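You operate a simulated robot arm through the tools that you are given. There is no shell and no other tool. Be economical: measure what you need, move in short steps, check, and stop when the job is done.

You run a simulated two-armed robot. Do the job below in one go: nothing can be reset, and whatever is moved stays where it is left.

TASK
Brush the fluff off the black sweater on washer 1 and carry it to the folding table's rubber mat.
Fine: the lint brush is in the long-handle drawer; shut the drawer again and leave the brush on the washer. Where these are worked on the way, their far stop is far enough and under half their travel is too little: long-handle drawer. What is to be rubbed or washed off counts as gone when no trace of it is left.
Where things are to end (x, y in the base frame): lint brush within 60 mm of [-1500, -2890].

Only the result counts: the job must be done as asked and must still hold three seconds after the hand-in. Knocking over, shifting, dropping, spilling or breaking anything else fails it.

THE ROBOT
Two 7-joint arms with two-finger parallel grippers on one trunk, on a base that drives. Base frame: it is fixed to the floor where the robot stands at the start and does not move with it; the origin is under the middle of the robot, x ahead of it, y to its left, z up. Readings come in mm, degrees, newtons and seconds.
The left shoulder is at the start at [70, 133, 1126], the right one opposite. With the tool pointing down near the work surface each hand reaches from about 100 to 640 mm from the robot's upright axis, wherever it stands, measured 20 degrees to its own side. Places, roughly: black sweater [-1250, -3000, 1000]; lint brush (9x5x5 cm) [600, -200, 800]; long-handle drawer [700, -200, 800]; rubber mat [700, -800, 900]; top of washer one [-1300, -3000, 800]. Payload 1.57 kg a hand.
The tool frame of a hand sits at the grasp point between the pads (the TCP): z along the fingers, y along the line on which they close. The tips reach 30 mm beyond it. The gripper opens to 80 mm. The fingers are 17 mm wide and 12 mm thick; the gripper's body (40 by 82 mm) begins 80 mm behind the TCP.
Orientation is that of the tool frame in the base frame, as a unit quaternion [w, x, y, z]. With the fingers straight down and closing along the base's y, the tool's x points along the base's -x, its y along +y and its z along -z.

THE INTERFACE
- The arms move only by the tool servo_tool. It takes "left_steps", "right_steps" or both (then of equal length, played together; a hand with none holds still); each is a list of rows, each an object (a shift or turn left out is 0, a gripper value left out holds the last) with "linear": the shift along the tool's x, y, z in m, a list of three; "rotation": the turn, a rotation vector about the tool's x, y, z in degrees, a list of three. In form: [{"linear": [dx, dy, dz], "rotation": [ax, ay, az]}, ...]. A call has 1 to 10 rows; each row shifts and turns the commanded pose from where the row before left it, along the tool's axes as they then stand. "left_gripper" and "right_gripper" are, for a hand that has rows, the finger opening in m, from 0 to 0.08, set as the call begins (left out, the last holds). Rows are played at 5 a second. More than 50 mm and 8.6 degrees between two rows, or a gripper value outside its range, and nothing of the call is played. A pose out of reach is approached as far as the arm can. The call stops where the force on the tool passes 60 N (or 10 N more than at its start, if that is more) or the arm is blocked; 0.2 s more then pass. The fingers move at their own pace (about 153 mm/s each) and stop on an object; they squeeze with about 29 N. The grip force told is the motor's: it shows also when the fingers shut on nothing. Time passes only in rows, and 0.2 s behind the last, so rows that do not move let the fingers close. The reply holds the time, the measured pose of the TCP, the force on the tool along the base axes, the opening and the grip force, in the units named above and with some noise, with the torque about the TCP (base axes, N m) and any sound that the robot's microphone picked up.
- Cameras (640 x 400 px; columns grow to the right, rows downward): "scene" is now at [115.1, -26.5, 1344.8]; the picture's right is [-0.38, -0.92, 0.00], its down [-0.74, 0.31, -0.60] and it looks along [0.55, -0.23, -0.80] (base axes); focal length 284 px, centre (320, 200). "left" rides on the left gripper at [72, 7, -122] in its tool frame; the picture's right is [-0.09, 1.00, 0.00], its down [-0.84, -0.08, -0.54] and it looks along [-0.54, -0.05, 0.84] (tool axes); focal length 238 px, centre (320, 200). "right" rides on the right gripper at [72, -7, -122] in its tool frame; the picture's right is [0.09, 1.00, 0.00], its down [-0.84, 0.08, -0.54] and it looks along [-0.54, 0.05, 0.84] (tool axes); focal length 238 px, centre (320, 200). There is no depth. A picture from a camera that has moved, and an enlarged one, comes with that camera's place and axes in the base frame and with its lens. The place of the scene camera against the robot may be out by one fixed shift of up to 18 mm in any direction.
- camera(camera): a new picture of that camera. The clock stands still meanwhile.
- lift_body(by): slides the trunk up (or, below 0, down) by that many mm; the arms and the scene camera ride with it, the base frame stays. It gives what a move gives, with no picture.
- drive_base(legs): drives the robot by 1 to 6 legs, each [ahead, left, turn to the left] in mm, mm and degrees, along the robot's own axes; the way and the turn of a leg run together, so that a leg with both is an arc; at most 1500 mm and 180 degrees a leg. The arms and the cameras ride along, it lands a little off, and it stops where it bumps. It gives what a move gives.
- head_to(pan, tilt): turns the head with the scene camera to pan (to the left, within 86 degrees either way) and tilt (down, from -29 to 69), counted from straight ahead of the robot. It gives what a move gives.
- enlarge(camera, box): a new picture of the part [left, top, right, bottom] of that camera's present view, enlarged. The clock stands still meanwhile.
- close_job(): hands the job in; it is judged then, once.

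Work in short steps. Places have to be worked out from the pictures, the camera data and where the tool is seen: move nearer, look again, correct. Check each grasp and each placing, and mend what went wrong. You have 120 turns and 88 pictures in all, those below and enlarged ones among them. Open the grippers and draw the arms clear of the work before you hand the job in, unless the task says otherwise; then end with one line.

The tools are called after "Call:" as name(argument=value, ...) on one line, values as JSON. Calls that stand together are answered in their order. servo_tool: Moves the arms, as the interface text tells. Its arguments: {"type":"object","properties":{"left_steps":{"type":"array","items":{"type":"object","properties":{"linear":{"type":"array","items":{"type":"number"}},"rotation":{"type":"array","items":{"type":"number"}}}}},"left_gripper":{"type":"number"},"right_steps":{"type":"array","items":{"type":"object","properties":{"linear":{"type":"array","items":{"type":"number"}},"rotation":{"type":"array","items":{"type":"number"}}}}},"right_gripper":{"type":"number"}},"required":[]} The other tools are called the same way: lift_body (by) slides the trunk up or down; drive_base (legs) drives the base; head_to (pan, tilt) turns the head that bears the scene camera; camera (camera) takes a picture; enlarge (camera, box) takes an enlarged picture of a part of a camera's view; close_job () hands the job in.

At the start:

```text
clock: 0.0
left_tcp_pos: [389.1, -14.0, 1051.6]
left_tcp_rot: [0.0, 0.0, 1.0, 0.0]
left_contact_force: [-0.1, 0.1, 0.4]
left_moment: [-0.01, 0.0, 0.0]
left_grip_width: 80.1
left_finger_force: 0.0
right_tcp_pos: [354.3, -407.4, 1011.1]
right_tcp_rot: [0.0, 0.001, 1.0, 0.0]
right_contact_force: [-0.3, 0.4, -0.8]
right_moment: [-0.02, -0.02, 0.04]
right_grip_width: 80.1
right_finger_force: 0.2
trunk travel left (down, up): [-700.0, 240.0]
robot x, y, heading: [-1.1, -1.0, -0.0]
head pan, tilt: [-22.4, 53.2]
```

scene: 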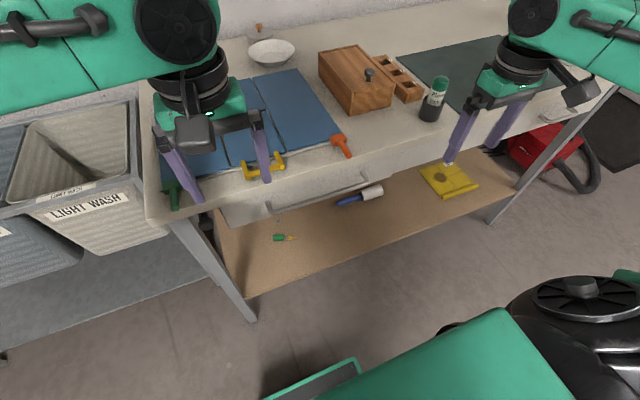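
right: 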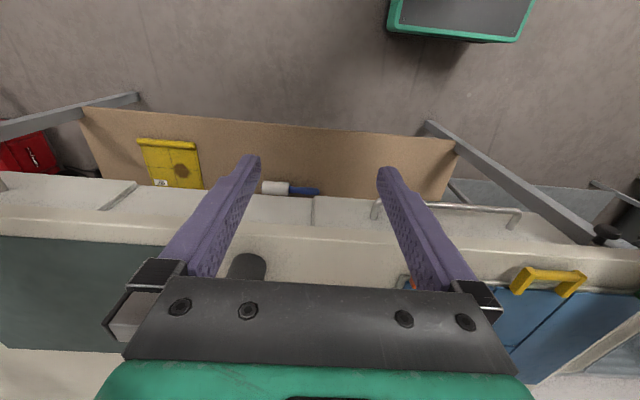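
left: 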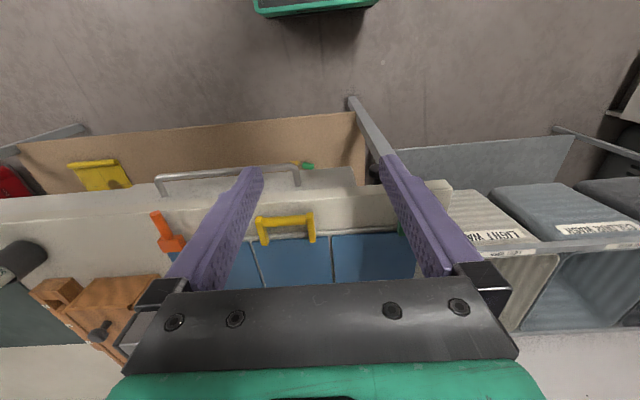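

The long bar handle triangulates to about x 495, y -62 to -303, z ~815. I look at it enlarged before moving.

Call:
enlarge(camera="scene", box=[200, 100, 480, 275])

Call:
enlarge(camera="right", box=[300, 150, 620, 350])

Call:
enlarge(camera="left", box=[60, 120, 380, 320])

```text
2.29 times, centred on (340, 188) of scene
camera zoom: at [115.1, -26.5, 1344.8], right [-0.38, -0.92, 0.0], down [-0.74, 0.31, -0.6], along [0.55, -0.23, -0.8], focal length 649 px, centre (274, 229)
```

zoom: 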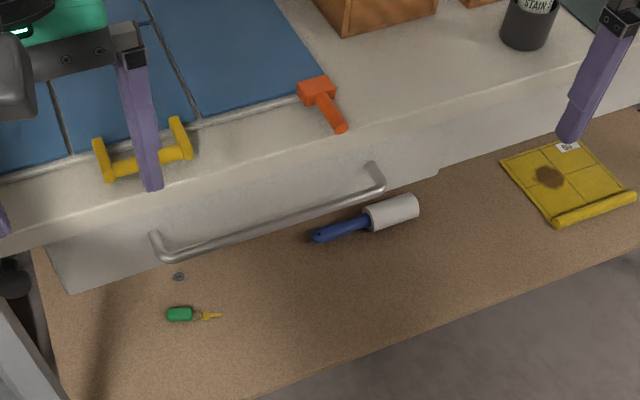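

```text
2.00 times, centred on (460, 250) of right
camera zoom: at [282.8, -414.5, 1131.2], right [-0.09, 1.0, 0.0], down [0.84, 0.08, 0.54], along [0.54, 0.05, -0.84], focal length 477 px, centre (40, 100)
```

zoom: 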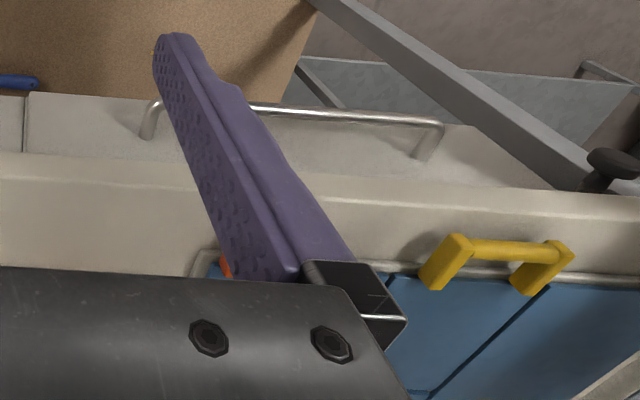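

```text
2.00 times, centred on (220, 220) of left
camera zoom: at [318.4, -5.8, 1175.1], right [0.09, 1.0, 0.0], down [0.84, -0.08, 0.54], along [0.54, -0.05, -0.84], focal length 477 px, centre (520, 160)
```

zoom: 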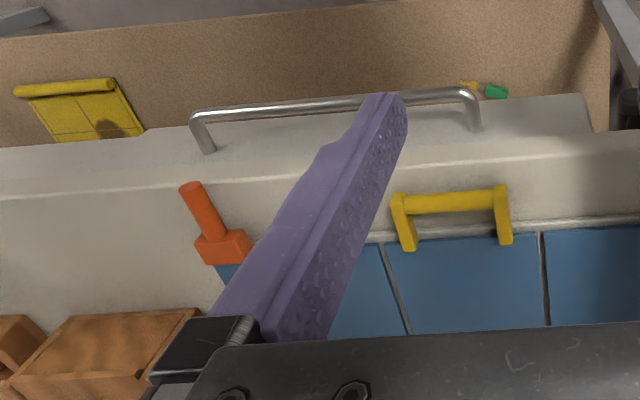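

The handle is at x≈482, z≈809, y −64…−302, and I plan a horizontal grasp with the right hand after backing off. First I look to the right, to know the floor and the washers.

Call:
head_to(pan=-86, tilt=20)

Call:
camera(camera="scene")

```text
clock: 1.3
left_tcp_pos: [389.2, -13.6, 1051.9]
left_tcp_rot: [-0.001, 0.0, 1.0, 0.001]
left_contact_force: [-0.1, 1.0, 0.3]
left_moment: [-0.03, 0.01, 0.01]
left_grip_width: 80.0
left_finger_force: 0.0
right_tcp_pos: [353.7, -405.7, 1010.3]
right_tcp_rot: [0.0, 0.001, 1.0, 0.0]
right_contact_force: [0.1, 0.4, 0.0]
right_moment: [0.02, 0.01, 0.02]
right_grip_width: 80.1
right_finger_force: 0.0
trunk travel left (down, up): [-700.0, 240.0]
robot x, y, heading: [1.8, -0.1, -0.1]
head pan, tilt: [-85.9, 20.0]
```

```text
81 pictures are left
camera scene: at [53.5, -91.2, 1394.6], right [-1.0, -0.07, 0.0], down [-0.02, 0.34, -0.94], along [0.07, -0.94, -0.34], focal length 284 px, centre (320, 200)
```

scene: 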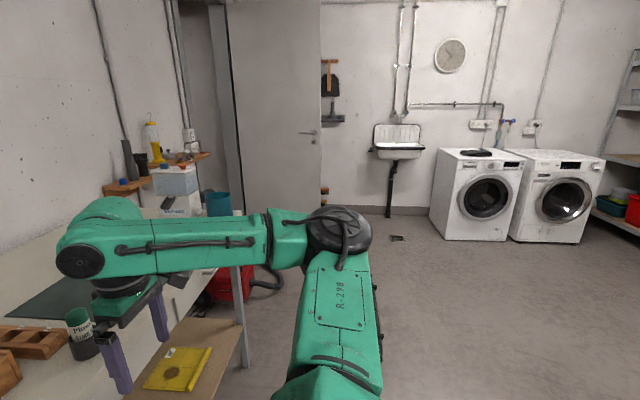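

The way to the washers is clear. I back the robot 250 mm and bring the head to watch the drawer.

Call:
drive_base(legs=[[-250, 0, 0]])

Call:
head_to(pan=-20, tilt=42)

Call:
camera(camera="scene")

```text
clock: 3.2
left_tcp_pos: [135.0, -12.4, 1051.3]
left_tcp_rot: [-0.001, -0.003, 1.0, 0.001]
left_contact_force: [-0.1, 1.1, 0.1]
left_moment: [-0.02, -0.03, -0.01]
left_grip_width: 80.1
left_finger_force: 0.0
right_tcp_pos: [101.6, -407.0, 1009.4]
right_tcp_rot: [-0.001, -0.003, 1.0, 0.0]
right_contact_force: [-0.9, 0.7, -0.2]
right_moment: [-0.01, -0.03, -0.02]
right_grip_width: 80.0
right_finger_force: 0.1
trunk travel left (down, up): [-700.0, 240.0]
robot x, y, heading: [-254.4, 0.2, 0.2]
head pan, tilt: [-85.9, 20.0]
```

```text
clock: 4.5
left_tcp_pos: [134.1, -11.3, 1052.9]
left_tcp_rot: [0.0, -0.003, 1.0, 0.0]
left_contact_force: [0.2, -0.6, 0.9]
left_moment: [-0.02, -0.01, 0.02]
left_grip_width: 79.9
left_finger_force: 0.0
right_tcp_pos: [102.0, -406.3, 1010.6]
right_tcp_rot: [0.0, -0.003, 1.0, 0.0]
right_contact_force: [-0.3, -0.2, -1.2]
right_moment: [-0.02, 0.03, -0.01]
right_grip_width: 80.0
right_finger_force: 0.2
trunk travel left (down, up): [-700.0, 240.0]
robot x, y, heading: [-254.8, -2.9, 0.1]
head pan, tilt: [-20.0, 42.0]
```

```text
80 pictures are left
camera scene: at [-129.7, -26.9, 1360.3], right [-0.34, -0.94, 0.0], down [-0.63, 0.23, -0.74], along [0.7, -0.25, -0.67], focal length 284 px, centre (320, 200)
```

scene: 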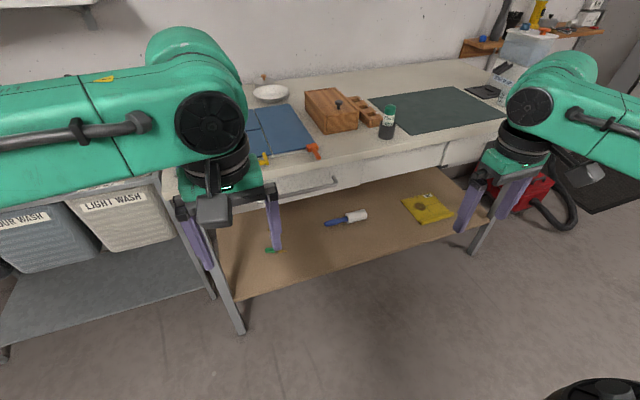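

I turn the right hand forward: first 100 mm ahead, then pitch −82.5° in ten rows.

Call:
servo_tool(right_steps=[{"linear": [-0.05, 0.03, 0]}, {"linear": [-0.05, 0.03, 0]}, {"rotation": [0, -8.5, 0]}, {"rotation": [0, -8.5, 0]}, {"rotation": [0, -8.5, 0]}, {"rotation": [0, -8.5, 0]}, {"rotation": [0, -8.5, 0]}, {"rotation": [0, -8.5, 0]}, {"rotation": [0, -8.5, 0]}, {"rotation": [0, -8.5, 0]}])

Call:
servo_tool(right_steps=[{"rotation": [0, -8.5, 0]}, {"rotation": [0, -8.5, 0]}, {"rotation": [0, -5, 0]}, {"rotation": [0, 0, -8.5]}, {"rotation": [0, 0, -8.5]}, {"rotation": [0, 0, -8.5]}, {"rotation": [0, 0, -8.5]}, {"rotation": [0, 0, -8.5]}, {"rotation": [0, 0, -8.5]}, {"rotation": [0, 0, -8.5]}])

```text
refused: row 1 steps farther than a row can; nothing moved
```

```text
clock: 6.8
left_tcp_pos: [134.4, -12.1, 1053.3]
left_tcp_rot: [0.0, -0.002, 1.0, 0.0]
left_contact_force: [0.3, 0.1, -0.3]
left_moment: [0.01, -0.01, 0.01]
left_grip_width: 79.9
left_finger_force: 0.1
right_tcp_pos: [101.5, -406.4, 1010.7]
right_tcp_rot: [0.166, -0.491, 0.85, -0.094]
right_contact_force: [0.6, 0.4, -0.2]
right_moment: [0.01, -0.01, 0.01]
right_grip_width: 80.3
right_finger_force: 0.0
trunk travel left (down, up): [-700.0, 240.0]
robot x, y, heading: [-257.5, -3.2, 0.3]
head pan, tilt: [-20.0, 42.0]
```

The first call was refused (slant step too long) and the second ran, so the hand is pitched 22° and rolled −59.5°. I finish the roll, then pitch the remaining 68° about tool x.

Call:
servo_tool(right_steps=[{"rotation": [0, 0, -8.5]}, {"rotation": [0, 0, -8.5]}, {"rotation": [0, 0, -8.5]}, {"rotation": [0, 0, -5]}, {"linear": [0, -0.045, 0]}, {"linear": [0, -0.045, 0]}, {"rotation": [8.5, 0, 0]}, {"rotation": [8.5, 0, 0]}, {"rotation": [8.5, 0, 0]}, {"rotation": [8.5, 0, 0]}])

Call:
servo_tool(right_steps=[{"rotation": [8.5, 0, 0]}, {"rotation": [8.5, 0, 0]}, {"rotation": [8.5, 0, 0]}, {"rotation": [8.5, 0, 0]}, {}])

```text
clock: 8.9
left_tcp_pos: [133.5, -11.6, 1053.1]
left_tcp_rot: [0.001, -0.001, 1.0, 0.0]
left_contact_force: [0.1, 0.6, 0.2]
left_moment: [0.01, 0.01, -0.01]
left_grip_width: 80.2
left_finger_force: 0.1
right_tcp_pos: [183.6, -403.9, 1043.3]
right_tcp_rot: [-0.334, 0.625, -0.623, 0.331]
right_contact_force: [-1.2, -0.2, 0.4]
right_moment: [0.03, -0.02, -0.05]
right_grip_width: 80.2
right_finger_force: 0.1
trunk travel left (down, up): [-700.0, 240.0]
robot x, y, heading: [-253.7, -2.4, 0.3]
head pan, tilt: [-20.0, 42.0]
```

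```text
clock: 10.2
left_tcp_pos: [134.4, -11.2, 1052.2]
left_tcp_rot: [0.0, -0.003, 1.0, -0.001]
left_contact_force: [-0.3, -0.5, 0.4]
left_moment: [0.01, 0.0, 0.01]
left_grip_width: 79.9
left_finger_force: 0.0
right_tcp_pos: [184.1, -405.7, 1044.1]
right_tcp_rot: [0.502, -0.502, 0.499, -0.498]
right_contact_force: [0.2, -0.3, 1.3]
right_moment: [-0.01, -0.02, 0.01]
right_grip_width: 79.9
right_finger_force: 0.0
trunk travel left (down, up): [-700.0, 240.0]
robot x, y, heading: [-254.9, -1.2, 0.4]
head pan, tilt: [-20.0, 42.0]
```

The hand now points ahead with fingers closing vertically. I lower it to z≈809, shift to y≈−220, x≈370, then look.

Call:
servo_tool(right_steps=[{"linear": [0, 0.048, 0]}, {"linear": [0, 0.048, 0]}, {"linear": [0, 0.048, 0]}, {"linear": [0, 0.048, 0]}, {"linear": [0, 0.043, 0]}, {"linear": [-0.048, 0, 0]}, {"linear": [-0.048, 0, 0]}, {"linear": [-0.048, 0, 0]}, {"linear": [-0.04, 0, 0]}, {}])

Call:
servo_tool(right_steps=[{"linear": [0, 0, 0.048]}, {"linear": [0, 0, 0.048]}, {"linear": [0, 0, 0.048]}, {"linear": [0, 0, 0.048]}, {}])

Call:
camera(camera="right")

Call:
camera(camera="scene")

```text
clock: 12.3
left_tcp_pos: [134.9, -12.4, 1052.4]
left_tcp_rot: [0.0, -0.002, 1.0, 0.0]
left_contact_force: [-0.5, -0.6, 0.6]
left_moment: [0.01, -0.02, 0.02]
left_grip_width: 80.1
left_finger_force: 0.0
right_tcp_pos: [160.5, -263.1, 878.5]
right_tcp_rot: [-0.501, 0.501, -0.499, 0.499]
right_contact_force: [0.8, 0.1, -0.1]
right_moment: [0.02, -0.03, 0.0]
right_grip_width: 80.4
right_finger_force: 0.0
right hand out of reach, approached as far as the arm can: row 2, 3, 4
trunk travel left (down, up): [-700.0, 240.0]
robot x, y, heading: [-255.1, -3.9, 0.3]
head pan, tilt: [-20.0, 42.0]
```

```text
clock: 13.6
left_tcp_pos: [134.1, -12.0, 1053.1]
left_tcp_rot: [0.001, -0.003, 1.0, 0.0]
left_contact_force: [0.5, 0.0, 0.5]
left_moment: [0.02, 0.0, -0.02]
left_grip_width: 80.0
left_finger_force: 0.1
right_tcp_pos: [352.9, -260.5, 878.4]
right_tcp_rot: [0.502, -0.501, 0.498, -0.498]
right_contact_force: [-0.1, 0.2, 0.6]
right_moment: [-0.03, 0.01, 0.02]
right_grip_width: 80.0
right_finger_force: 0.1
trunk travel left (down, up): [-700.0, 240.0]
robot x, y, heading: [-255.9, 0.0, 0.3]
head pan, tilt: [-20.0, 42.0]
```

```text
79 pictures are left
camera right: at [230.9, -333.7, 884.1], right [0.0, -0.09, -1.0], down [-0.55, 0.83, -0.08], along [0.84, 0.54, -0.05], focal length 238 px, centre (320, 200)
```

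right: 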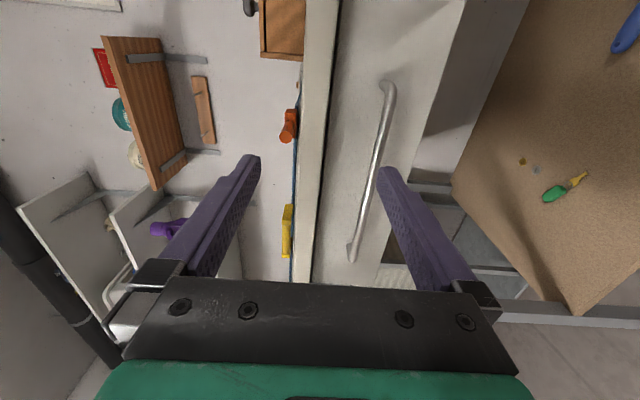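

```text
78 pictures are left
camera scene: at [-130.5, -27.0, 1360.4], right [-0.34, -0.94, 0.0], down [-0.63, 0.23, -0.74], along [0.7, -0.25, -0.67], focal length 284 px, centre (320, 200)
```

scene: 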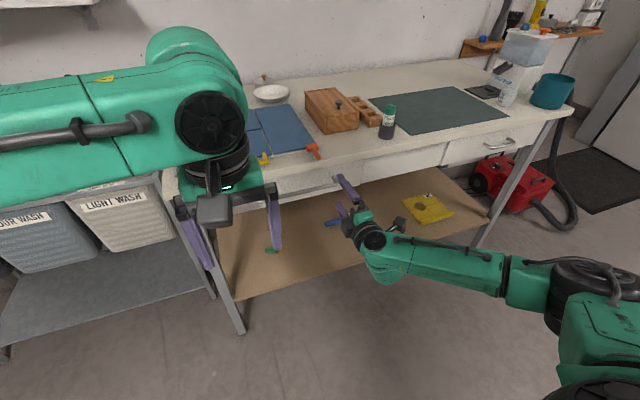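

The handle re-measures at x≈494, z≈810. I lower 68 mm, move 70 mm left, then check before advancing.

Call:
servo_tool(right_steps=[{"linear": [0, 0.034, 0]}, {"linear": [0, 0.034, 0]}, {"linear": [-0.035, 0, 0]}, {"linear": [-0.035, 0, 0]}, {"linear": [0, 0, 0.04]}, {"linear": [0, 0, 0.04]}, {}])

Call:
camera(camera="right")

```text
clock: 15.2
left_tcp_pos: [133.5, -13.3, 1052.7]
left_tcp_rot: [0.0, -0.002, 1.0, 0.0]
left_contact_force: [0.2, -0.1, 0.7]
left_moment: [-0.01, 0.0, 0.0]
left_grip_width: 79.8
left_finger_force: 0.0
right_tcp_pos: [430.7, -189.4, 803.8]
right_tcp_rot: [-0.501, 0.501, -0.499, 0.499]
right_contact_force: [-0.1, 0.4, 0.1]
right_moment: [0.0, 0.0, 0.01]
right_grip_width: 80.1
right_finger_force: 0.0
trunk travel left (down, up): [-700.0, 240.0]
robot x, y, heading: [-255.4, -3.0, 0.2]
head pan, tilt: [-20.0, 42.0]
```

```text
77 pictures are left
camera right: at [311.4, -263.7, 809.2], right [0.0, -0.09, -1.0], down [-0.55, 0.83, -0.08], along [0.84, 0.54, -0.05], focal length 238 px, centre (320, 200)
```

right: 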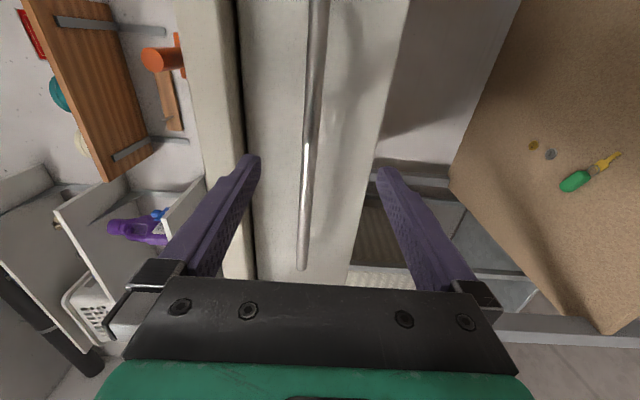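

The bar lies between the fingers' planes at z≈809. I advance ~52 mm, then close.

Call:
servo_tool(right_steps=[{"linear": [0, -0.004, 0.026]}, {"linear": [0, 0, 0.026]}, {}])

Call:
servo_tool(right_steps=[{}, {}, {}, {}], right_gripper=0)

```text
clock: 15.9
left_tcp_pos: [134.7, -13.2, 1052.5]
left_tcp_rot: [0.0, -0.002, 1.0, 0.0]
left_contact_force: [-0.3, -0.2, -0.2]
left_moment: [-0.03, 0.0, 0.01]
left_grip_width: 79.7
left_finger_force: 0.0
right_tcp_pos: [468.8, -189.3, 809.4]
right_tcp_rot: [0.501, -0.501, 0.498, -0.499]
right_contact_force: [0.6, -0.3, -0.2]
right_moment: [0.01, 0.01, 0.02]
right_grip_width: 80.0
right_finger_force: 0.1
right hand out of reach, approached as far as the arm can: row 2
trunk travel left (down, up): [-700.0, 240.0]
robot x, y, heading: [-255.9, 0.2, 0.3]
head pan, tilt: [-20.0, 42.0]
```

```text
clock: 16.9
left_tcp_pos: [132.4, -10.2, 1052.9]
left_tcp_rot: [0.0, -0.002, 1.0, 0.0]
left_contact_force: [0.3, 0.4, -0.9]
left_moment: [-0.02, -0.01, -0.01]
left_grip_width: 80.1
left_finger_force: 0.1
right_tcp_pos: [467.8, -188.5, 812.1]
right_tcp_rot: [0.503, -0.5, 0.498, -0.5]
right_contact_force: [2.6, -1.4, 12.3]
right_moment: [0.01, -0.12, 0.22]
right_grip_width: 11.7
right_finger_force: 29.5
trunk travel left (down, up): [-700.0, 240.0]
robot x, y, heading: [-255.2, -0.6, 0.2]
head pan, tilt: [-20.0, 42.0]
```

Grip on an 11.7 mm bar, so the handle is held. I pull 250 mm back.

Call:
servo_tool(right_steps=[{"linear": [0, -0.002, -0.02]}, {"linear": [0, 0, -0.03]}, {"linear": [0, 0, -0.03]}, {"linear": [0, 0, -0.03]}, {"linear": [0, 0, -0.03]}, {"linear": [0, 0, -0.03]}, {"linear": [0, 0, -0.03]}, {"linear": [0, 0, -0.03]}, {}])

Call:
camera(camera="scene")

```text
clock: 18.9
left_tcp_pos: [133.4, -10.5, 1053.6]
left_tcp_rot: [0.001, -0.003, 1.0, -0.001]
left_contact_force: [0.4, 1.0, 0.3]
left_moment: [-0.02, 0.01, 0.01]
left_grip_width: 80.0
left_finger_force: 0.0
right_tcp_pos: [238.6, -189.0, 812.0]
right_tcp_rot: [0.502, -0.5, 0.498, -0.5]
right_contact_force: [-0.9, 2.8, 11.0]
right_moment: [0.08, -0.09, 0.11]
right_grip_width: 11.6
right_finger_force: 28.8
trunk travel left (down, up): [-700.0, 240.0]
robot x, y, heading: [-256.3, 0.1, 0.4]
head pan, tilt: [-20.0, 42.0]
```

```text
76 pictures are left
camera scene: at [-131.3, -25.1, 1360.6], right [-0.34, -0.94, 0.0], down [-0.63, 0.23, -0.74], along [0.7, -0.25, -0.67], focal length 284 px, centre (320, 200)
```

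scene: 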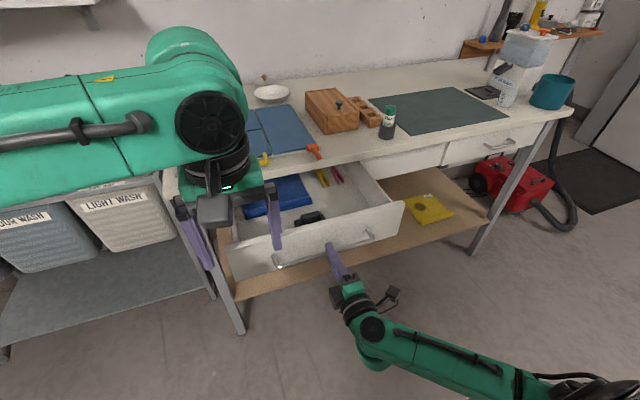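

The drawer is open 230 mm and a dark brush shows inside. I pull on toward its stop and enlarge the view.

Call:
servo_tool(right_steps=[{"linear": [0, 0, -0.02]}, {"linear": [0, 0, -0.02]}, {"linear": [0, 0, -0.02]}, {"linear": [0, 0, -0.02]}, {}])

Call:
enlarge(camera="scene", box=[220, 140, 420, 290])

Call:
camera(camera="left")

```text
clock: 20.1
left_tcp_pos: [138.7, -10.2, 1050.8]
left_tcp_rot: [-0.002, -0.003, 1.0, -0.001]
left_contact_force: [0.3, 0.8, 0.8]
left_moment: [0.01, 0.02, -0.01]
left_grip_width: 80.1
left_finger_force: 0.1
right_tcp_pos: [161.2, -192.2, 811.1]
right_tcp_rot: [-0.499, 0.502, -0.499, 0.5]
right_contact_force: [23.8, 4.9, 5.7]
right_moment: [0.1, -0.08, 0.06]
right_grip_width: 11.7
right_finger_force: 29.5
trunk travel left (down, up): [-700.0, 240.0]
robot x, y, heading: [-254.7, -1.1, 0.1]
head pan, tilt: [-20.0, 42.0]
```

```text
2.67 times, centred on (320, 215) of scene
camera zoom: at [-124.3, -25.2, 1359.8], right [-0.34, -0.94, 0.0], down [-0.63, 0.23, -0.74], along [0.7, -0.25, -0.67], focal length 757 px, centre (320, 160)
```

zoom: 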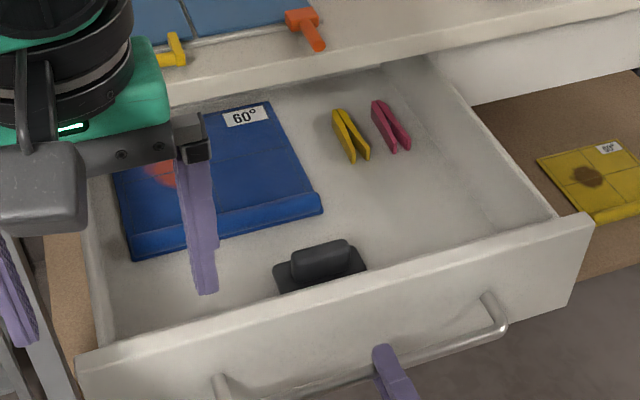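

```text
74 pictures are left
camera left: at [68.0, -3.6, 1173.8], right [0.09, 1.0, 0.0], down [0.84, -0.07, 0.54], along [0.54, -0.05, -0.84], focal length 238 px, centre (320, 200)
```

left: 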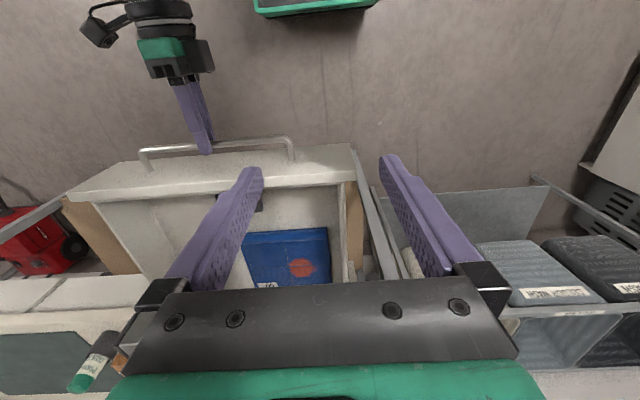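

The drawer is at its stop (~305 mm). The brush's grip runs along y near the front panel. I release the handle, back off 80 mm, and strafe right so the left hand can reach it.

Call:
servo_tool(right_steps=[{}, {}, {}], right_gripper=0.08)

Call:
drive_base(legs=[[-90, 0, 0], [0, -200, 0]])

```text
clock: 20.9
left_tcp_pos: [133.6, -11.9, 1052.3]
left_tcp_rot: [0.001, -0.002, 1.0, -0.001]
left_contact_force: [0.5, -0.1, 0.6]
left_moment: [0.0, -0.01, 0.02]
left_grip_width: 79.8
left_finger_force: 0.1
right_tcp_pos: [157.1, -191.5, 812.7]
right_tcp_rot: [-0.501, 0.502, -0.498, 0.499]
right_contact_force: [0.3, -0.6, 0.3]
right_moment: [-0.01, 0.0, 0.03]
right_grip_width: 80.0
right_finger_force: 0.0
trunk travel left (down, up): [-700.0, 240.0]
robot x, y, heading: [-249.3, 0.1, 0.4]
head pan, tilt: [-20.0, 42.0]
```

```text
clock: 22.0
left_tcp_pos: [71.3, -12.6, 1054.1]
left_tcp_rot: [0.003, -0.003, 1.0, 0.0]
left_contact_force: [-0.1, -0.3, 0.4]
left_moment: [0.06, -0.05, 0.01]
left_grip_width: 79.8
left_finger_force: 0.0
right_tcp_pos: [95.7, -192.4, 814.6]
right_tcp_rot: [0.502, -0.5, 0.497, -0.501]
right_contact_force: [-0.7, 0.4, 0.2]
right_moment: [-0.01, 0.03, 0.02]
right_grip_width: 80.1
right_finger_force: 0.0
trunk travel left (down, up): [-700.0, 240.0]
robot x, y, heading: [-312.5, -1.1, 0.2]
head pan, tilt: [-20.0, 42.0]
stopped in leg 1: the robot was blocked; the commanded pose is now the measured one
```

Something stands behind the robot at x −312. The fingers are clear of the bar, so I raise the right hand above the drawer and strafe right.

Call:
servo_tool(right_steps=[{"linear": [0, -0.045, 0]}, {"linear": [0, -0.045, 0]}, {"linear": [0, -0.045, 0]}, {"linear": [0, -0.04, 0]}])

Call:
drive_base(legs=[[15, 0, 0], [0, -200, 0]])

Call:
camera(camera="left")

```text
clock: 23.0
left_tcp_pos: [75.0, -12.4, 1052.1]
left_tcp_rot: [0.0, -0.003, 1.0, 0.0]
left_contact_force: [-0.1, 0.5, -0.1]
left_moment: [-0.01, 0.0, 0.0]
left_grip_width: 80.0
left_finger_force: 0.1
right_tcp_pos: [146.3, -185.7, 941.2]
right_tcp_rot: [-0.499, 0.502, -0.5, 0.499]
right_contact_force: [-0.4, 0.2, 0.2]
right_moment: [0.0, -0.03, 0.06]
right_grip_width: 80.0
right_finger_force: 0.0
right hand out of reach, approached as far as the arm can: row 2, 3, 4
trunk travel left (down, up): [-700.0, 240.0]
robot x, y, heading: [-314.4, 3.8, 0.1]
head pan, tilt: [-20.0, 42.0]
```

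```text
clock: 24.9
left_tcp_pos: [91.1, -210.0, 1052.0]
left_tcp_rot: [0.0, -0.001, 1.0, 0.0]
left_contact_force: [-0.1, 0.4, -0.4]
left_moment: [0.01, -0.01, 0.0]
left_grip_width: 79.8
left_finger_force: 0.0
right_tcp_pos: [160.8, -382.9, 942.8]
right_tcp_rot: [-0.5, 0.501, -0.498, 0.5]
right_contact_force: [-0.1, -0.2, 0.0]
right_moment: [0.0, -0.01, -0.03]
right_grip_width: 79.8
right_finger_force: 0.0
trunk travel left (down, up): [-700.0, 240.0]
robot x, y, heading: [-302.2, -199.5, -0.2]
head pan, tilt: [-20.0, 42.0]
```

```text
73 pictures are left
camera left: at [19.5, -203.2, 1174.9], right [0.09, 1.0, 0.0], down [0.84, -0.07, 0.54], along [0.54, -0.05, -0.84], focal length 238 px, centre (320, 200)
```

left: 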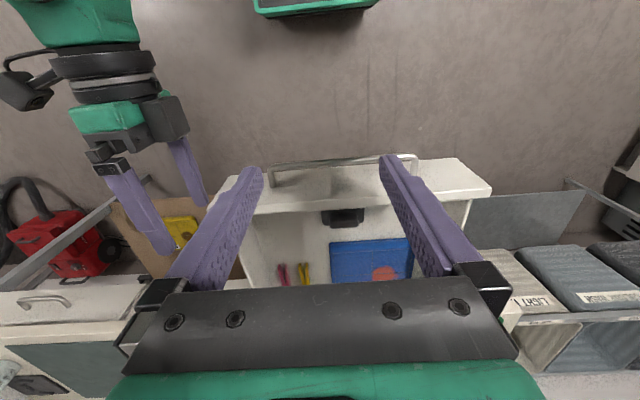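

The brush sits just behind the front panel at y≈−180. I roll the left hand +90° so that its fingers close along x, and move ahead to x≈270.

Call:
servo_tool(left_steps=[{"rotation": [0, 0, 8.5]}, {"rotation": [0, 0, 8.5]}, {"rotation": [0, 0, 8.5]}, {"rotation": [0, 0, 8.5]}, {"rotation": [0, 0, 8.5]}, {"rotation": [0, 0, 8.5]}, {"rotation": [0, 0, 8.5]}, {"rotation": [0, 0, 8.5]}, {"rotation": [0, 0, 8.5]}, {"rotation": [0, 0, 8.5]}])

Call:
servo_tool(left_steps=[{"rotation": [0, 0, 5]}, {"linear": [0, 0.045, 0]}, {"linear": [0, 0.045, 0]}, {"linear": [0, 0.045, 0]}, {"linear": [0, 0.045, 0]}, {"linear": [0.02, 0, 0.045]}, {}])

Call:
camera(camera="left")

Call:
camera(camera="scene")

```text
clock: 27.1
left_tcp_pos: [91.2, -210.3, 1052.0]
left_tcp_rot: [0.0, 0.675, 0.738, 0.0]
left_contact_force: [0.3, -0.8, 0.0]
left_moment: [-0.02, 0.0, -0.01]
left_grip_width: 79.9
left_finger_force: 0.0
right_tcp_pos: [161.3, -384.9, 942.6]
right_tcp_rot: [0.502, -0.5, 0.499, -0.499]
right_contact_force: [-0.5, -0.3, 0.2]
right_moment: [0.01, 0.02, -0.04]
right_grip_width: 80.2
right_finger_force: 0.1
trunk travel left (down, up): [-700.0, 240.0]
robot x, y, heading: [-294.8, -195.9, -0.1]
head pan, tilt: [-20.0, 42.0]
```

```text
clock: 28.7
left_tcp_pos: [259.3, -187.1, 1006.9]
left_tcp_rot: [0.0, 0.705, 0.709, 0.001]
left_contact_force: [-0.1, 0.4, 0.0]
left_moment: [0.06, 0.0, -0.01]
left_grip_width: 80.1
left_finger_force: 0.0
left hand out of reach, approached as far as the arm can: row 5
right_tcp_pos: [161.1, -386.5, 941.3]
right_tcp_rot: [0.502, -0.499, 0.5, -0.5]
right_contact_force: [-0.7, 1.1, -1.0]
right_moment: [0.0, 0.01, 0.03]
right_grip_width: 80.0
right_finger_force: 0.2
trunk travel left (down, up): [-700.0, 240.0]
robot x, y, heading: [-297.7, -197.2, -0.1]
head pan, tilt: [-20.0, 42.0]
```

```text
72 pictures are left
camera left: at [266.1, -114.6, 1129.8], right [1.0, -0.09, 0.0], down [-0.08, -0.84, 0.54], along [-0.05, -0.54, -0.84], focal length 238 px, centre (320, 200)
```

left: 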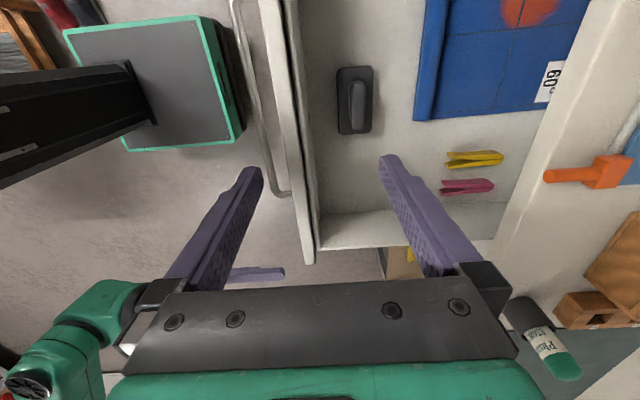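

```text
71 pictures are left
camera scene: at [-175.1, -227.6, 1360.4], right [-0.34, -0.94, 0.0], down [-0.63, 0.23, -0.74], along [0.7, -0.25, -0.67], focal length 284 px, centre (320, 200)
```

scene: 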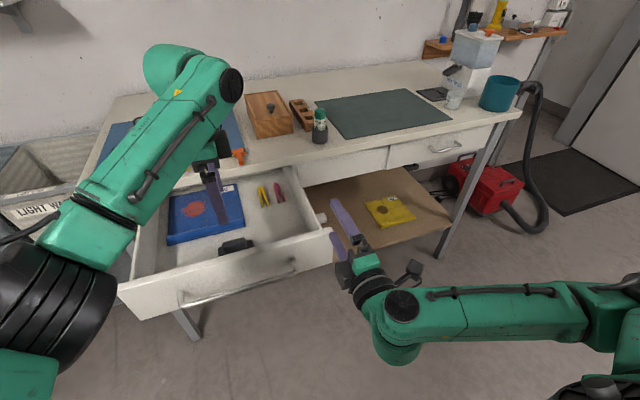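

The brush grip is at about (310, −184), top z ~805–820. Reach is short, so I drive 80 mm forward; the base still clears the drawer by about 170 mm.

Call:
drive_base(legs=[[80, 0, 0]])

Call:
servo_tool(left_steps=[{"linear": [0, -0.015, 0.04]}, {"linear": [0, -0.01, 0.04]}, {}])

Call:
camera(camera="left")

```text
clock: 29.8
left_tcp_pos: [337.2, -186.0, 1007.0]
left_tcp_rot: [0.0, 0.707, 0.707, 0.0]
left_contact_force: [1.0, 0.2, -0.3]
left_moment: [0.02, 0.03, 0.01]
left_grip_width: 79.9
left_finger_force: 0.0
right_tcp_pos: [237.7, -384.1, 940.9]
right_tcp_rot: [0.501, -0.5, 0.499, -0.5]
right_contact_force: [0.0, 0.0, 0.6]
right_moment: [0.04, 0.0, 0.03]
right_grip_width: 79.9
right_finger_force: 0.1
trunk travel left (down, up): [-700.0, 240.0]
robot x, y, heading: [-224.1, -199.6, 0.2]
head pan, tilt: [-20.0, 42.0]
```

```text
clock: 30.6
left_tcp_pos: [311.5, -187.0, 925.3]
left_tcp_rot: [0.0, 0.706, 0.709, 0.0]
left_contact_force: [0.2, -0.5, -0.6]
left_moment: [-0.02, 0.01, -0.02]
left_grip_width: 80.0
left_finger_force: 0.0
right_tcp_pos: [238.6, -384.7, 942.0]
right_tcp_rot: [-0.5, 0.501, -0.5, 0.499]
right_contact_force: [-0.1, 0.5, -0.1]
right_moment: [-0.03, 0.0, -0.02]
right_grip_width: 80.0
right_finger_force: 0.2
trunk travel left (down, up): [-700.0, 240.0]
robot x, y, heading: [-217.6, -198.7, -0.0]
head pan, tilt: [-20.0, 42.0]
```

```text
70 pictures are left
camera left: at [319.1, -114.0, 1047.8], right [1.0, -0.09, 0.0], down [-0.07, -0.84, 0.54], along [-0.05, -0.54, -0.84], focal length 238 px, centre (320, 200)
```

left: 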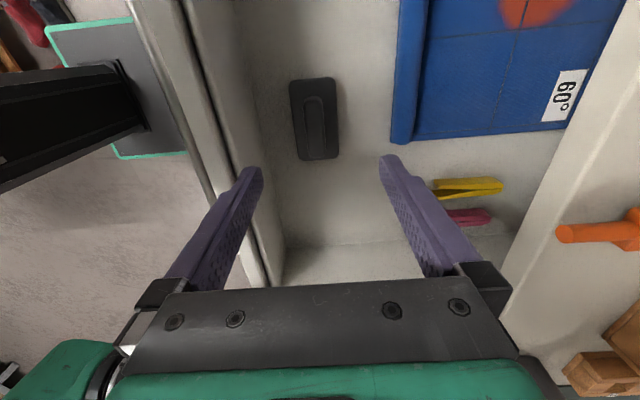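

The brush stays at x≈310, y≈−180. I go down to z 835 and check from the scene camera.

Call:
servo_tool(left_steps=[{"linear": [0.004, 0, 0.045]}, {"linear": [0, 0, 0.045]}, {}])

Call:
camera(camera="left")

Call:
enlarge(camera="scene", box=[120, 170, 340, 310])

```text
clock: 31.4
left_tcp_pos: [312.5, -181.3, 835.3]
left_tcp_rot: [0.0, 0.706, 0.708, 0.0]
left_contact_force: [-0.1, -0.4, 0.0]
left_moment: [-0.02, -0.02, 0.04]
left_grip_width: 79.9
left_finger_force: 0.1
right_tcp_pos: [238.0, -384.0, 942.3]
right_tcp_rot: [0.501, -0.499, 0.499, -0.5]
right_contact_force: [0.1, 0.4, -0.7]
right_moment: [0.01, -0.02, -0.03]
right_grip_width: 80.0
right_finger_force: 0.0
trunk travel left (down, up): [-700.0, 240.0]
robot x, y, heading: [-221.4, -203.6, 0.1]
head pan, tilt: [-20.0, 42.0]
```

```text
69 pictures are left
camera left: at [320.3, -108.7, 957.4], right [1.0, -0.09, 0.0], down [-0.08, -0.84, 0.54], along [-0.05, -0.54, -0.84], focal length 238 px, centre (320, 200)
```

left: 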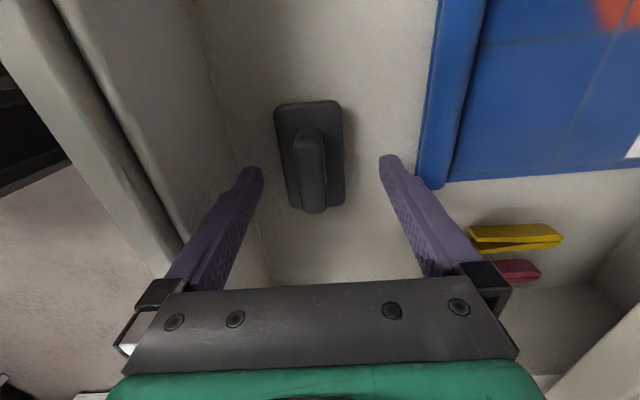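

```text
2.86 times, centred on (230, 240) of scene
camera zoom: at [-96.7, -225.5, 1360.3], right [-0.34, -0.94, 0.0], down [-0.63, 0.23, -0.74], along [0.7, -0.25, -0.67], focal length 811 px, centre (577, 86)
```

zoom: 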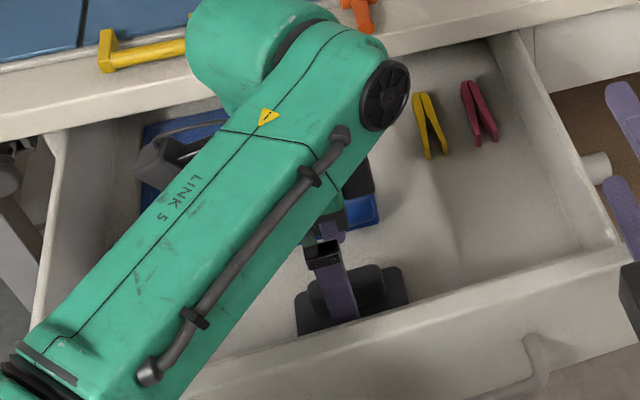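

Plate top ≈775, grip top ≈800, centre (310, −187). I descend 26 mm with a small correction, then close.

Call:
servo_tool(left_steps=[{"linear": [-0.006, -0.003, 0.013]}, {"linear": [0, 0, 0.013]}, {}])

Call:
servo_tool(left_steps=[{}, {}, {}, {}], left_gripper=0)

Call:
camera(camera="left")

```text
clock: 32.2
left_tcp_pos: [310.1, -188.8, 809.9]
left_tcp_rot: [0.0, 0.706, 0.708, 0.0]
left_contact_force: [-0.7, 1.0, 0.3]
left_moment: [0.02, -0.01, 0.01]
left_grip_width: 80.1
left_finger_force: 0.0
right_tcp_pos: [239.2, -383.9, 943.0]
right_tcp_rot: [0.501, -0.5, 0.499, -0.5]
right_contact_force: [0.6, 0.1, 0.2]
right_moment: [0.05, -0.05, 0.01]
right_grip_width: 79.9
right_finger_force: 0.1
trunk travel left (down, up): [-700.0, 240.0]
robot x, y, heading: [-223.5, -197.8, 0.4]
head pan, tilt: [-20.0, 42.0]
```

```text
clock: 33.2
left_tcp_pos: [310.6, -188.9, 809.4]
left_tcp_rot: [0.0, 0.707, 0.708, 0.0]
left_contact_force: [0.0, -0.5, -0.5]
left_moment: [-0.02, 0.0, 0.01]
left_grip_width: 47.2
left_finger_force: 29.2
right_tcp_pos: [238.9, -383.4, 942.3]
right_tcp_rot: [0.501, -0.5, 0.5, -0.499]
right_contact_force: [-0.7, 0.3, -0.5]
right_moment: [0.01, 0.01, -0.04]
right_grip_width: 80.0
right_finger_force: 0.0
trunk travel left (down, up): [-700.0, 240.0]
robot x, y, heading: [-218.9, -199.1, 0.3]
head pan, tilt: [-20.0, 42.0]
```

```text
67 pictures are left
camera left: at [318.4, -116.1, 931.5], right [1.0, -0.09, 0.0], down [-0.08, -0.84, 0.54], along [-0.05, -0.54, -0.84], focal length 238 px, centre (320, 200)
```

left: 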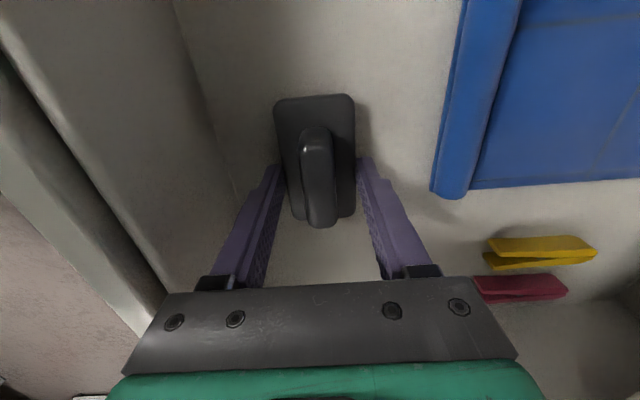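

The fingers closed on the plate (47 mm), too low for brushing. I open, rise 20 mm and close on the grip.

Call:
servo_tool(left_steps=[{}, {}, {"linear": [0, 0, -0.02]}, {}], left_gripper=0.08)

Call:
servo_tool(left_steps=[{}, {}, {}, {}], left_gripper=0)

Call:
camera(camera="left")

```text
clock: 34.2
left_tcp_pos: [310.0, -188.9, 831.4]
left_tcp_rot: [-0.001, 0.706, 0.708, 0.001]
left_contact_force: [-0.4, 0.3, 0.3]
left_moment: [0.05, 0.03, 0.02]
left_grip_width: 79.7
left_finger_force: 0.1
right_tcp_pos: [239.5, -385.0, 942.9]
right_tcp_rot: [0.501, -0.5, 0.499, -0.5]
right_contact_force: [0.0, 0.2, 0.3]
right_moment: [0.0, 0.0, 0.01]
right_grip_width: 80.3
right_finger_force: 0.0
trunk travel left (down, up): [-700.0, 240.0]
robot x, y, heading: [-225.4, -198.8, -0.1]
head pan, tilt: [-20.0, 42.0]
```

```text
clock: 35.2
left_tcp_pos: [308.2, -190.2, 830.3]
left_tcp_rot: [0.0, 0.706, 0.708, 0.0]
left_contact_force: [1.2, 0.1, 1.5]
left_moment: [0.15, 0.03, -0.06]
left_grip_width: 17.9
left_finger_force: 28.3
right_tcp_pos: [239.3, -384.4, 942.5]
right_tcp_rot: [0.5, -0.5, 0.5, -0.5]
right_contact_force: [0.6, 0.3, 0.4]
right_moment: [-0.03, 0.01, 0.0]
right_grip_width: 80.0
right_finger_force: 0.0
trunk travel left (down, up): [-700.0, 240.0]
robot x, y, heading: [-226.4, -198.2, 0.0]
head pan, tilt: [-20.0, 42.0]
```

```text
66 pictures are left
camera left: at [316.4, -116.5, 952.9], right [1.0, -0.09, 0.0], down [-0.08, -0.84, 0.54], along [-0.05, -0.54, -0.84], focal length 238 px, centre (320, 200)
```

left: 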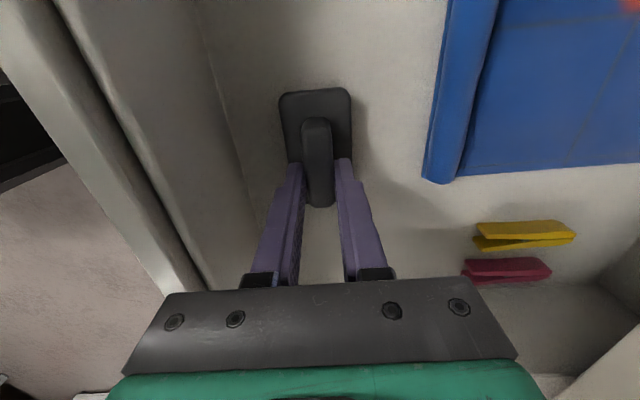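

The grip is held at 17.9 mm. I lift it clear of the drawer and check.

Call:
servo_tool(left_steps=[{"linear": [0, 0, -0.03]}, {"linear": [0, 0, -0.045]}, {"linear": [0, 0, -0.045]}, {"linear": [0, 0, -0.045]}, {"linear": [0, 0, -0.045]}, {}])

Call:
camera(camera="left")

Call:
camera(camera="scene")

```text
clock: 36.6
left_tcp_pos: [307.8, -188.0, 1039.9]
left_tcp_rot: [0.0, 0.706, 0.708, -0.001]
left_contact_force: [-0.7, 0.2, -0.6]
left_moment: [-0.05, -0.01, 0.04]
left_grip_width: 18.0
left_finger_force: 28.4
right_tcp_pos: [238.5, -384.7, 941.4]
right_tcp_rot: [0.5, -0.5, 0.5, -0.5]
right_contact_force: [-0.1, -0.1, 0.2]
right_moment: [0.02, 0.01, -0.05]
right_grip_width: 80.3
right_finger_force: 0.1
trunk travel left (down, up): [-700.0, 240.0]
robot x, y, heading: [-218.3, -198.8, 0.2]
head pan, tilt: [-20.0, 42.0]
```

```text
65 pictures are left
camera left: at [315.5, -115.6, 1161.7], right [1.0, -0.09, 0.0], down [-0.07, -0.84, 0.54], along [-0.05, -0.54, -0.84], focal length 238 px, centre (320, 200)
```

left: 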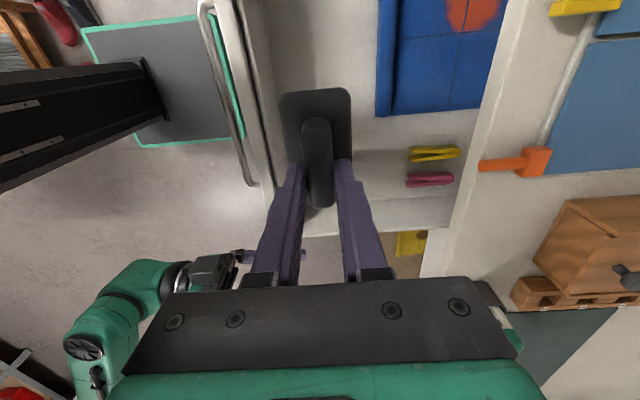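

```text
64 pictures are left
camera scene: at [-95.7, -225.4, 1360.2], right [-0.34, -0.94, 0.0], down [-0.63, 0.23, -0.74], along [0.7, -0.25, -0.67], focal length 284 px, centre (320, 200)
```

scene: 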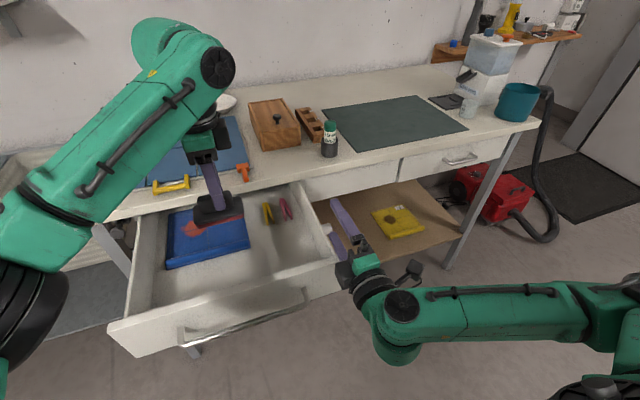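

The brush is held. To close the drawer I back off 75 mm, strafe left 200 mm, and bring the right hand back to the handle.

Call:
drive_base(legs=[[-76, 0, 0], [0, 200, 0]])

Call:
servo_tool(right_steps=[{"linear": [0, 0.03, 0]}, {"linear": [0, 0.03, 0]}, {"linear": [0, 0, -0.03]}, {"linear": [0, 0, -0.01]}, {}])

Call:
camera(camera="right")

```text
clock: 38.9
left_tcp_pos: [229.0, 13.5, 1039.2]
left_tcp_rot: [0.0, 0.706, 0.708, -0.001]
left_contact_force: [0.1, 0.4, -1.1]
left_moment: [0.02, -0.03, -0.01]
left_grip_width: 18.0
left_finger_force: 29.4
right_tcp_pos: [161.4, -182.7, 942.3]
right_tcp_rot: [-0.5, 0.501, -0.499, 0.5]
right_contact_force: [0.9, 0.3, -0.5]
right_moment: [0.01, -0.02, 0.03]
right_grip_width: 80.2
right_finger_force: 0.1
trunk travel left (down, up): [-700.0, 240.0]
robot x, y, heading: [-297.7, 3.8, 0.2]
head pan, tilt: [-20.0, 42.0]
```

```text
clock: 40.0
left_tcp_pos: [229.2, 14.3, 1039.6]
left_tcp_rot: [0.0, 0.706, 0.708, 0.0]
left_contact_force: [0.2, 0.4, -1.1]
left_moment: [-0.03, 0.0, 0.0]
left_grip_width: 18.2
left_finger_force: 29.1
right_tcp_pos: [122.0, -181.4, 881.6]
right_tcp_rot: [-0.501, 0.501, -0.499, 0.5]
right_contact_force: [1.3, 0.4, -1.5]
right_moment: [0.03, -0.01, 0.0]
right_grip_width: 79.9
right_finger_force: 0.0
trunk travel left (down, up): [-700.0, 240.0]
robot x, y, heading: [-302.2, 2.8, 0.1]
head pan, tilt: [-20.0, 42.0]
```

```text
63 pictures are left
camera right: at [0.3, -254.8, 887.2], right [0.0, -0.09, -1.0], down [-0.54, 0.84, -0.08], along [0.84, 0.54, -0.05], focal length 238 px, centre (320, 200)
```

right: 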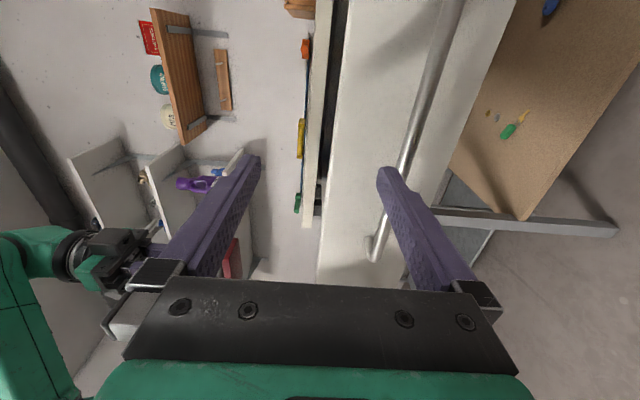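

The view shows the bar ahead and below. I lower 70 mm at x 122, advance 40 mm and close on it.

Call:
servo_tool(right_steps=[{"linear": [0, 0.035, 0]}, {"linear": [0, 0.035, 0]}, {"linear": [0, 0, 0.02]}, {"linear": [0, 0, 0.02]}, {}])

Call:
servo_tool(right_steps=[{}, {}, {}, {}], right_gripper=0)

```text
clock: 41.2
left_tcp_pos: [230.3, 13.9, 1040.4]
left_tcp_rot: [0.0, 0.706, 0.708, -0.001]
left_contact_force: [0.7, -0.2, -0.5]
left_moment: [0.02, -0.02, -0.05]
left_grip_width: 17.9
left_finger_force: 28.9
right_tcp_pos: [161.8, -182.2, 812.9]
right_tcp_rot: [0.502, -0.5, 0.498, -0.5]
right_contact_force: [0.4, 0.0, -0.3]
right_moment: [-0.02, -0.01, 0.0]
right_grip_width: 79.8
right_finger_force: 0.1
trunk travel left (down, up): [-700.0, 240.0]
robot x, y, heading: [-299.9, 1.8, 0.1]
head pan, tilt: [-20.0, 42.0]
```

```text
clock: 42.2
left_tcp_pos: [231.0, 14.6, 1039.1]
left_tcp_rot: [0.0, 0.706, 0.709, 0.0]
left_contact_force: [0.0, -0.1, -0.8]
left_moment: [0.0, 0.01, 0.02]
left_grip_width: 18.1
left_finger_force: 29.2
right_tcp_pos: [161.2, -182.5, 812.7]
right_tcp_rot: [-0.5, 0.501, -0.5, 0.498]
right_contact_force: [-0.3, 1.0, -5.9]
right_moment: [0.04, 0.14, -0.06]
right_grip_width: 11.7
right_finger_force: 28.8
trunk travel left (down, up): [-700.0, 240.0]
robot x, y, heading: [-298.7, 3.4, -0.1]
head pan, tilt: [-20.0, 42.0]
```

The handle is held again. I push it in 240 mm with the arm, then check.

Call:
servo_tool(right_steps=[{"linear": [0, 0, 0.02]}, {"linear": [0, 0, 0.03]}, {"linear": [0, 0, 0.03]}, {"linear": [0, 0, 0.03]}, {"linear": [0, 0, 0.03]}, {"linear": [0, 0, 0.03]}, {"linear": [0, 0, 0.03]}, {"linear": [0, 0, 0.03]}, {}])

Call:
drive_base(legs=[[55, 0, 0]])

```text
clock: 44.2
left_tcp_pos: [231.7, 13.0, 1039.1]
left_tcp_rot: [-0.001, 0.705, 0.709, 0.001]
left_contact_force: [-0.4, -0.5, -0.8]
left_moment: [0.0, -0.01, 0.03]
left_grip_width: 18.0
left_finger_force: 29.3
right_tcp_pos: [393.2, -182.5, 811.0]
right_tcp_rot: [0.501, -0.5, 0.499, -0.5]
right_contact_force: [0.9, -3.4, -7.5]
right_moment: [-0.05, 0.18, -0.38]
right_grip_width: 11.8
right_finger_force: 29.1
trunk travel left (down, up): [-700.0, 240.0]
robot x, y, heading: [-298.8, 4.4, 0.5]
head pan, tilt: [-20.0, 42.0]
```

```text
clock: 45.2
left_tcp_pos: [284.4, 12.6, 1037.2]
left_tcp_rot: [-0.001, 0.706, 0.708, 0.0]
left_contact_force: [-0.2, 0.3, 0.6]
left_moment: [-0.02, -0.01, 0.02]
left_grip_width: 18.1
left_finger_force: 29.3
right_tcp_pos: [444.7, -183.0, 813.4]
right_tcp_rot: [-0.5, 0.501, -0.5, 0.499]
right_contact_force: [-0.7, -7.7, -3.5]
right_moment: [-0.03, 0.19, -0.03]
right_grip_width: 11.5
right_finger_force: 29.2
trunk travel left (down, up): [-700.0, 240.0]
robot x, y, heading: [-247.5, 3.6, 0.4]
head pan, tilt: [-20.0, 42.0]
```

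Drawer is nearly shut, about 25 mm left. I push on to the stop.

Call:
servo_tool(right_steps=[{"linear": [0, 0, 0.01]}, {"linear": [0, 0, 0.01]}, {"linear": [0, 0, 0.008]}, {"linear": [0, 0, 0.005]}, {}])

Call:
enlarge(camera="scene", box=[140, 130, 420, 305])

```text
clock: 46.4
left_tcp_pos: [280.2, 13.2, 1039.5]
left_tcp_rot: [0.0, 0.707, 0.708, 0.002]
left_contact_force: [0.7, -0.3, -0.8]
left_moment: [-0.03, -0.02, -0.02]
left_grip_width: 18.1
left_finger_force: 29.0
right_tcp_pos: [475.3, -182.4, 811.8]
right_tcp_rot: [-0.5, 0.5, -0.499, 0.5]
right_contact_force: [-23.5, -1.5, -11.3]
right_moment: [-0.05, 0.09, -0.01]
right_grip_width: 11.9
right_finger_force: 29.5
trunk travel left (down, up): [-700.0, 240.0]
robot x, y, heading: [-248.1, 3.5, 0.2]
head pan, tilt: [-20.0, 42.0]
```

```text
2.29 times, centred on (280, 218) of scene
camera zoom: at [-123.7, -24.4, 1360.4], right [-0.34, -0.94, 0.0], down [-0.63, 0.23, -0.74], along [0.7, -0.25, -0.67], focal length 649 px, centre (411, 160)
```

zoom: 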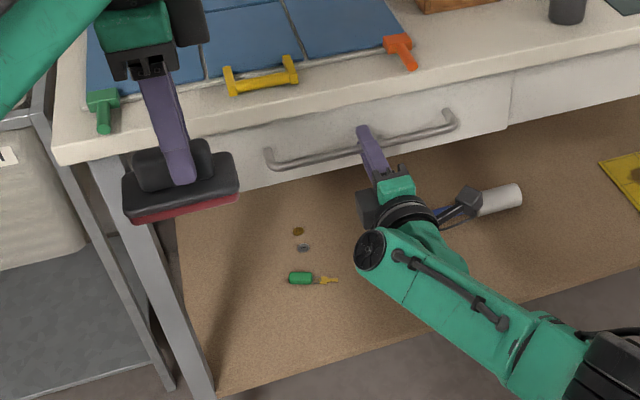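

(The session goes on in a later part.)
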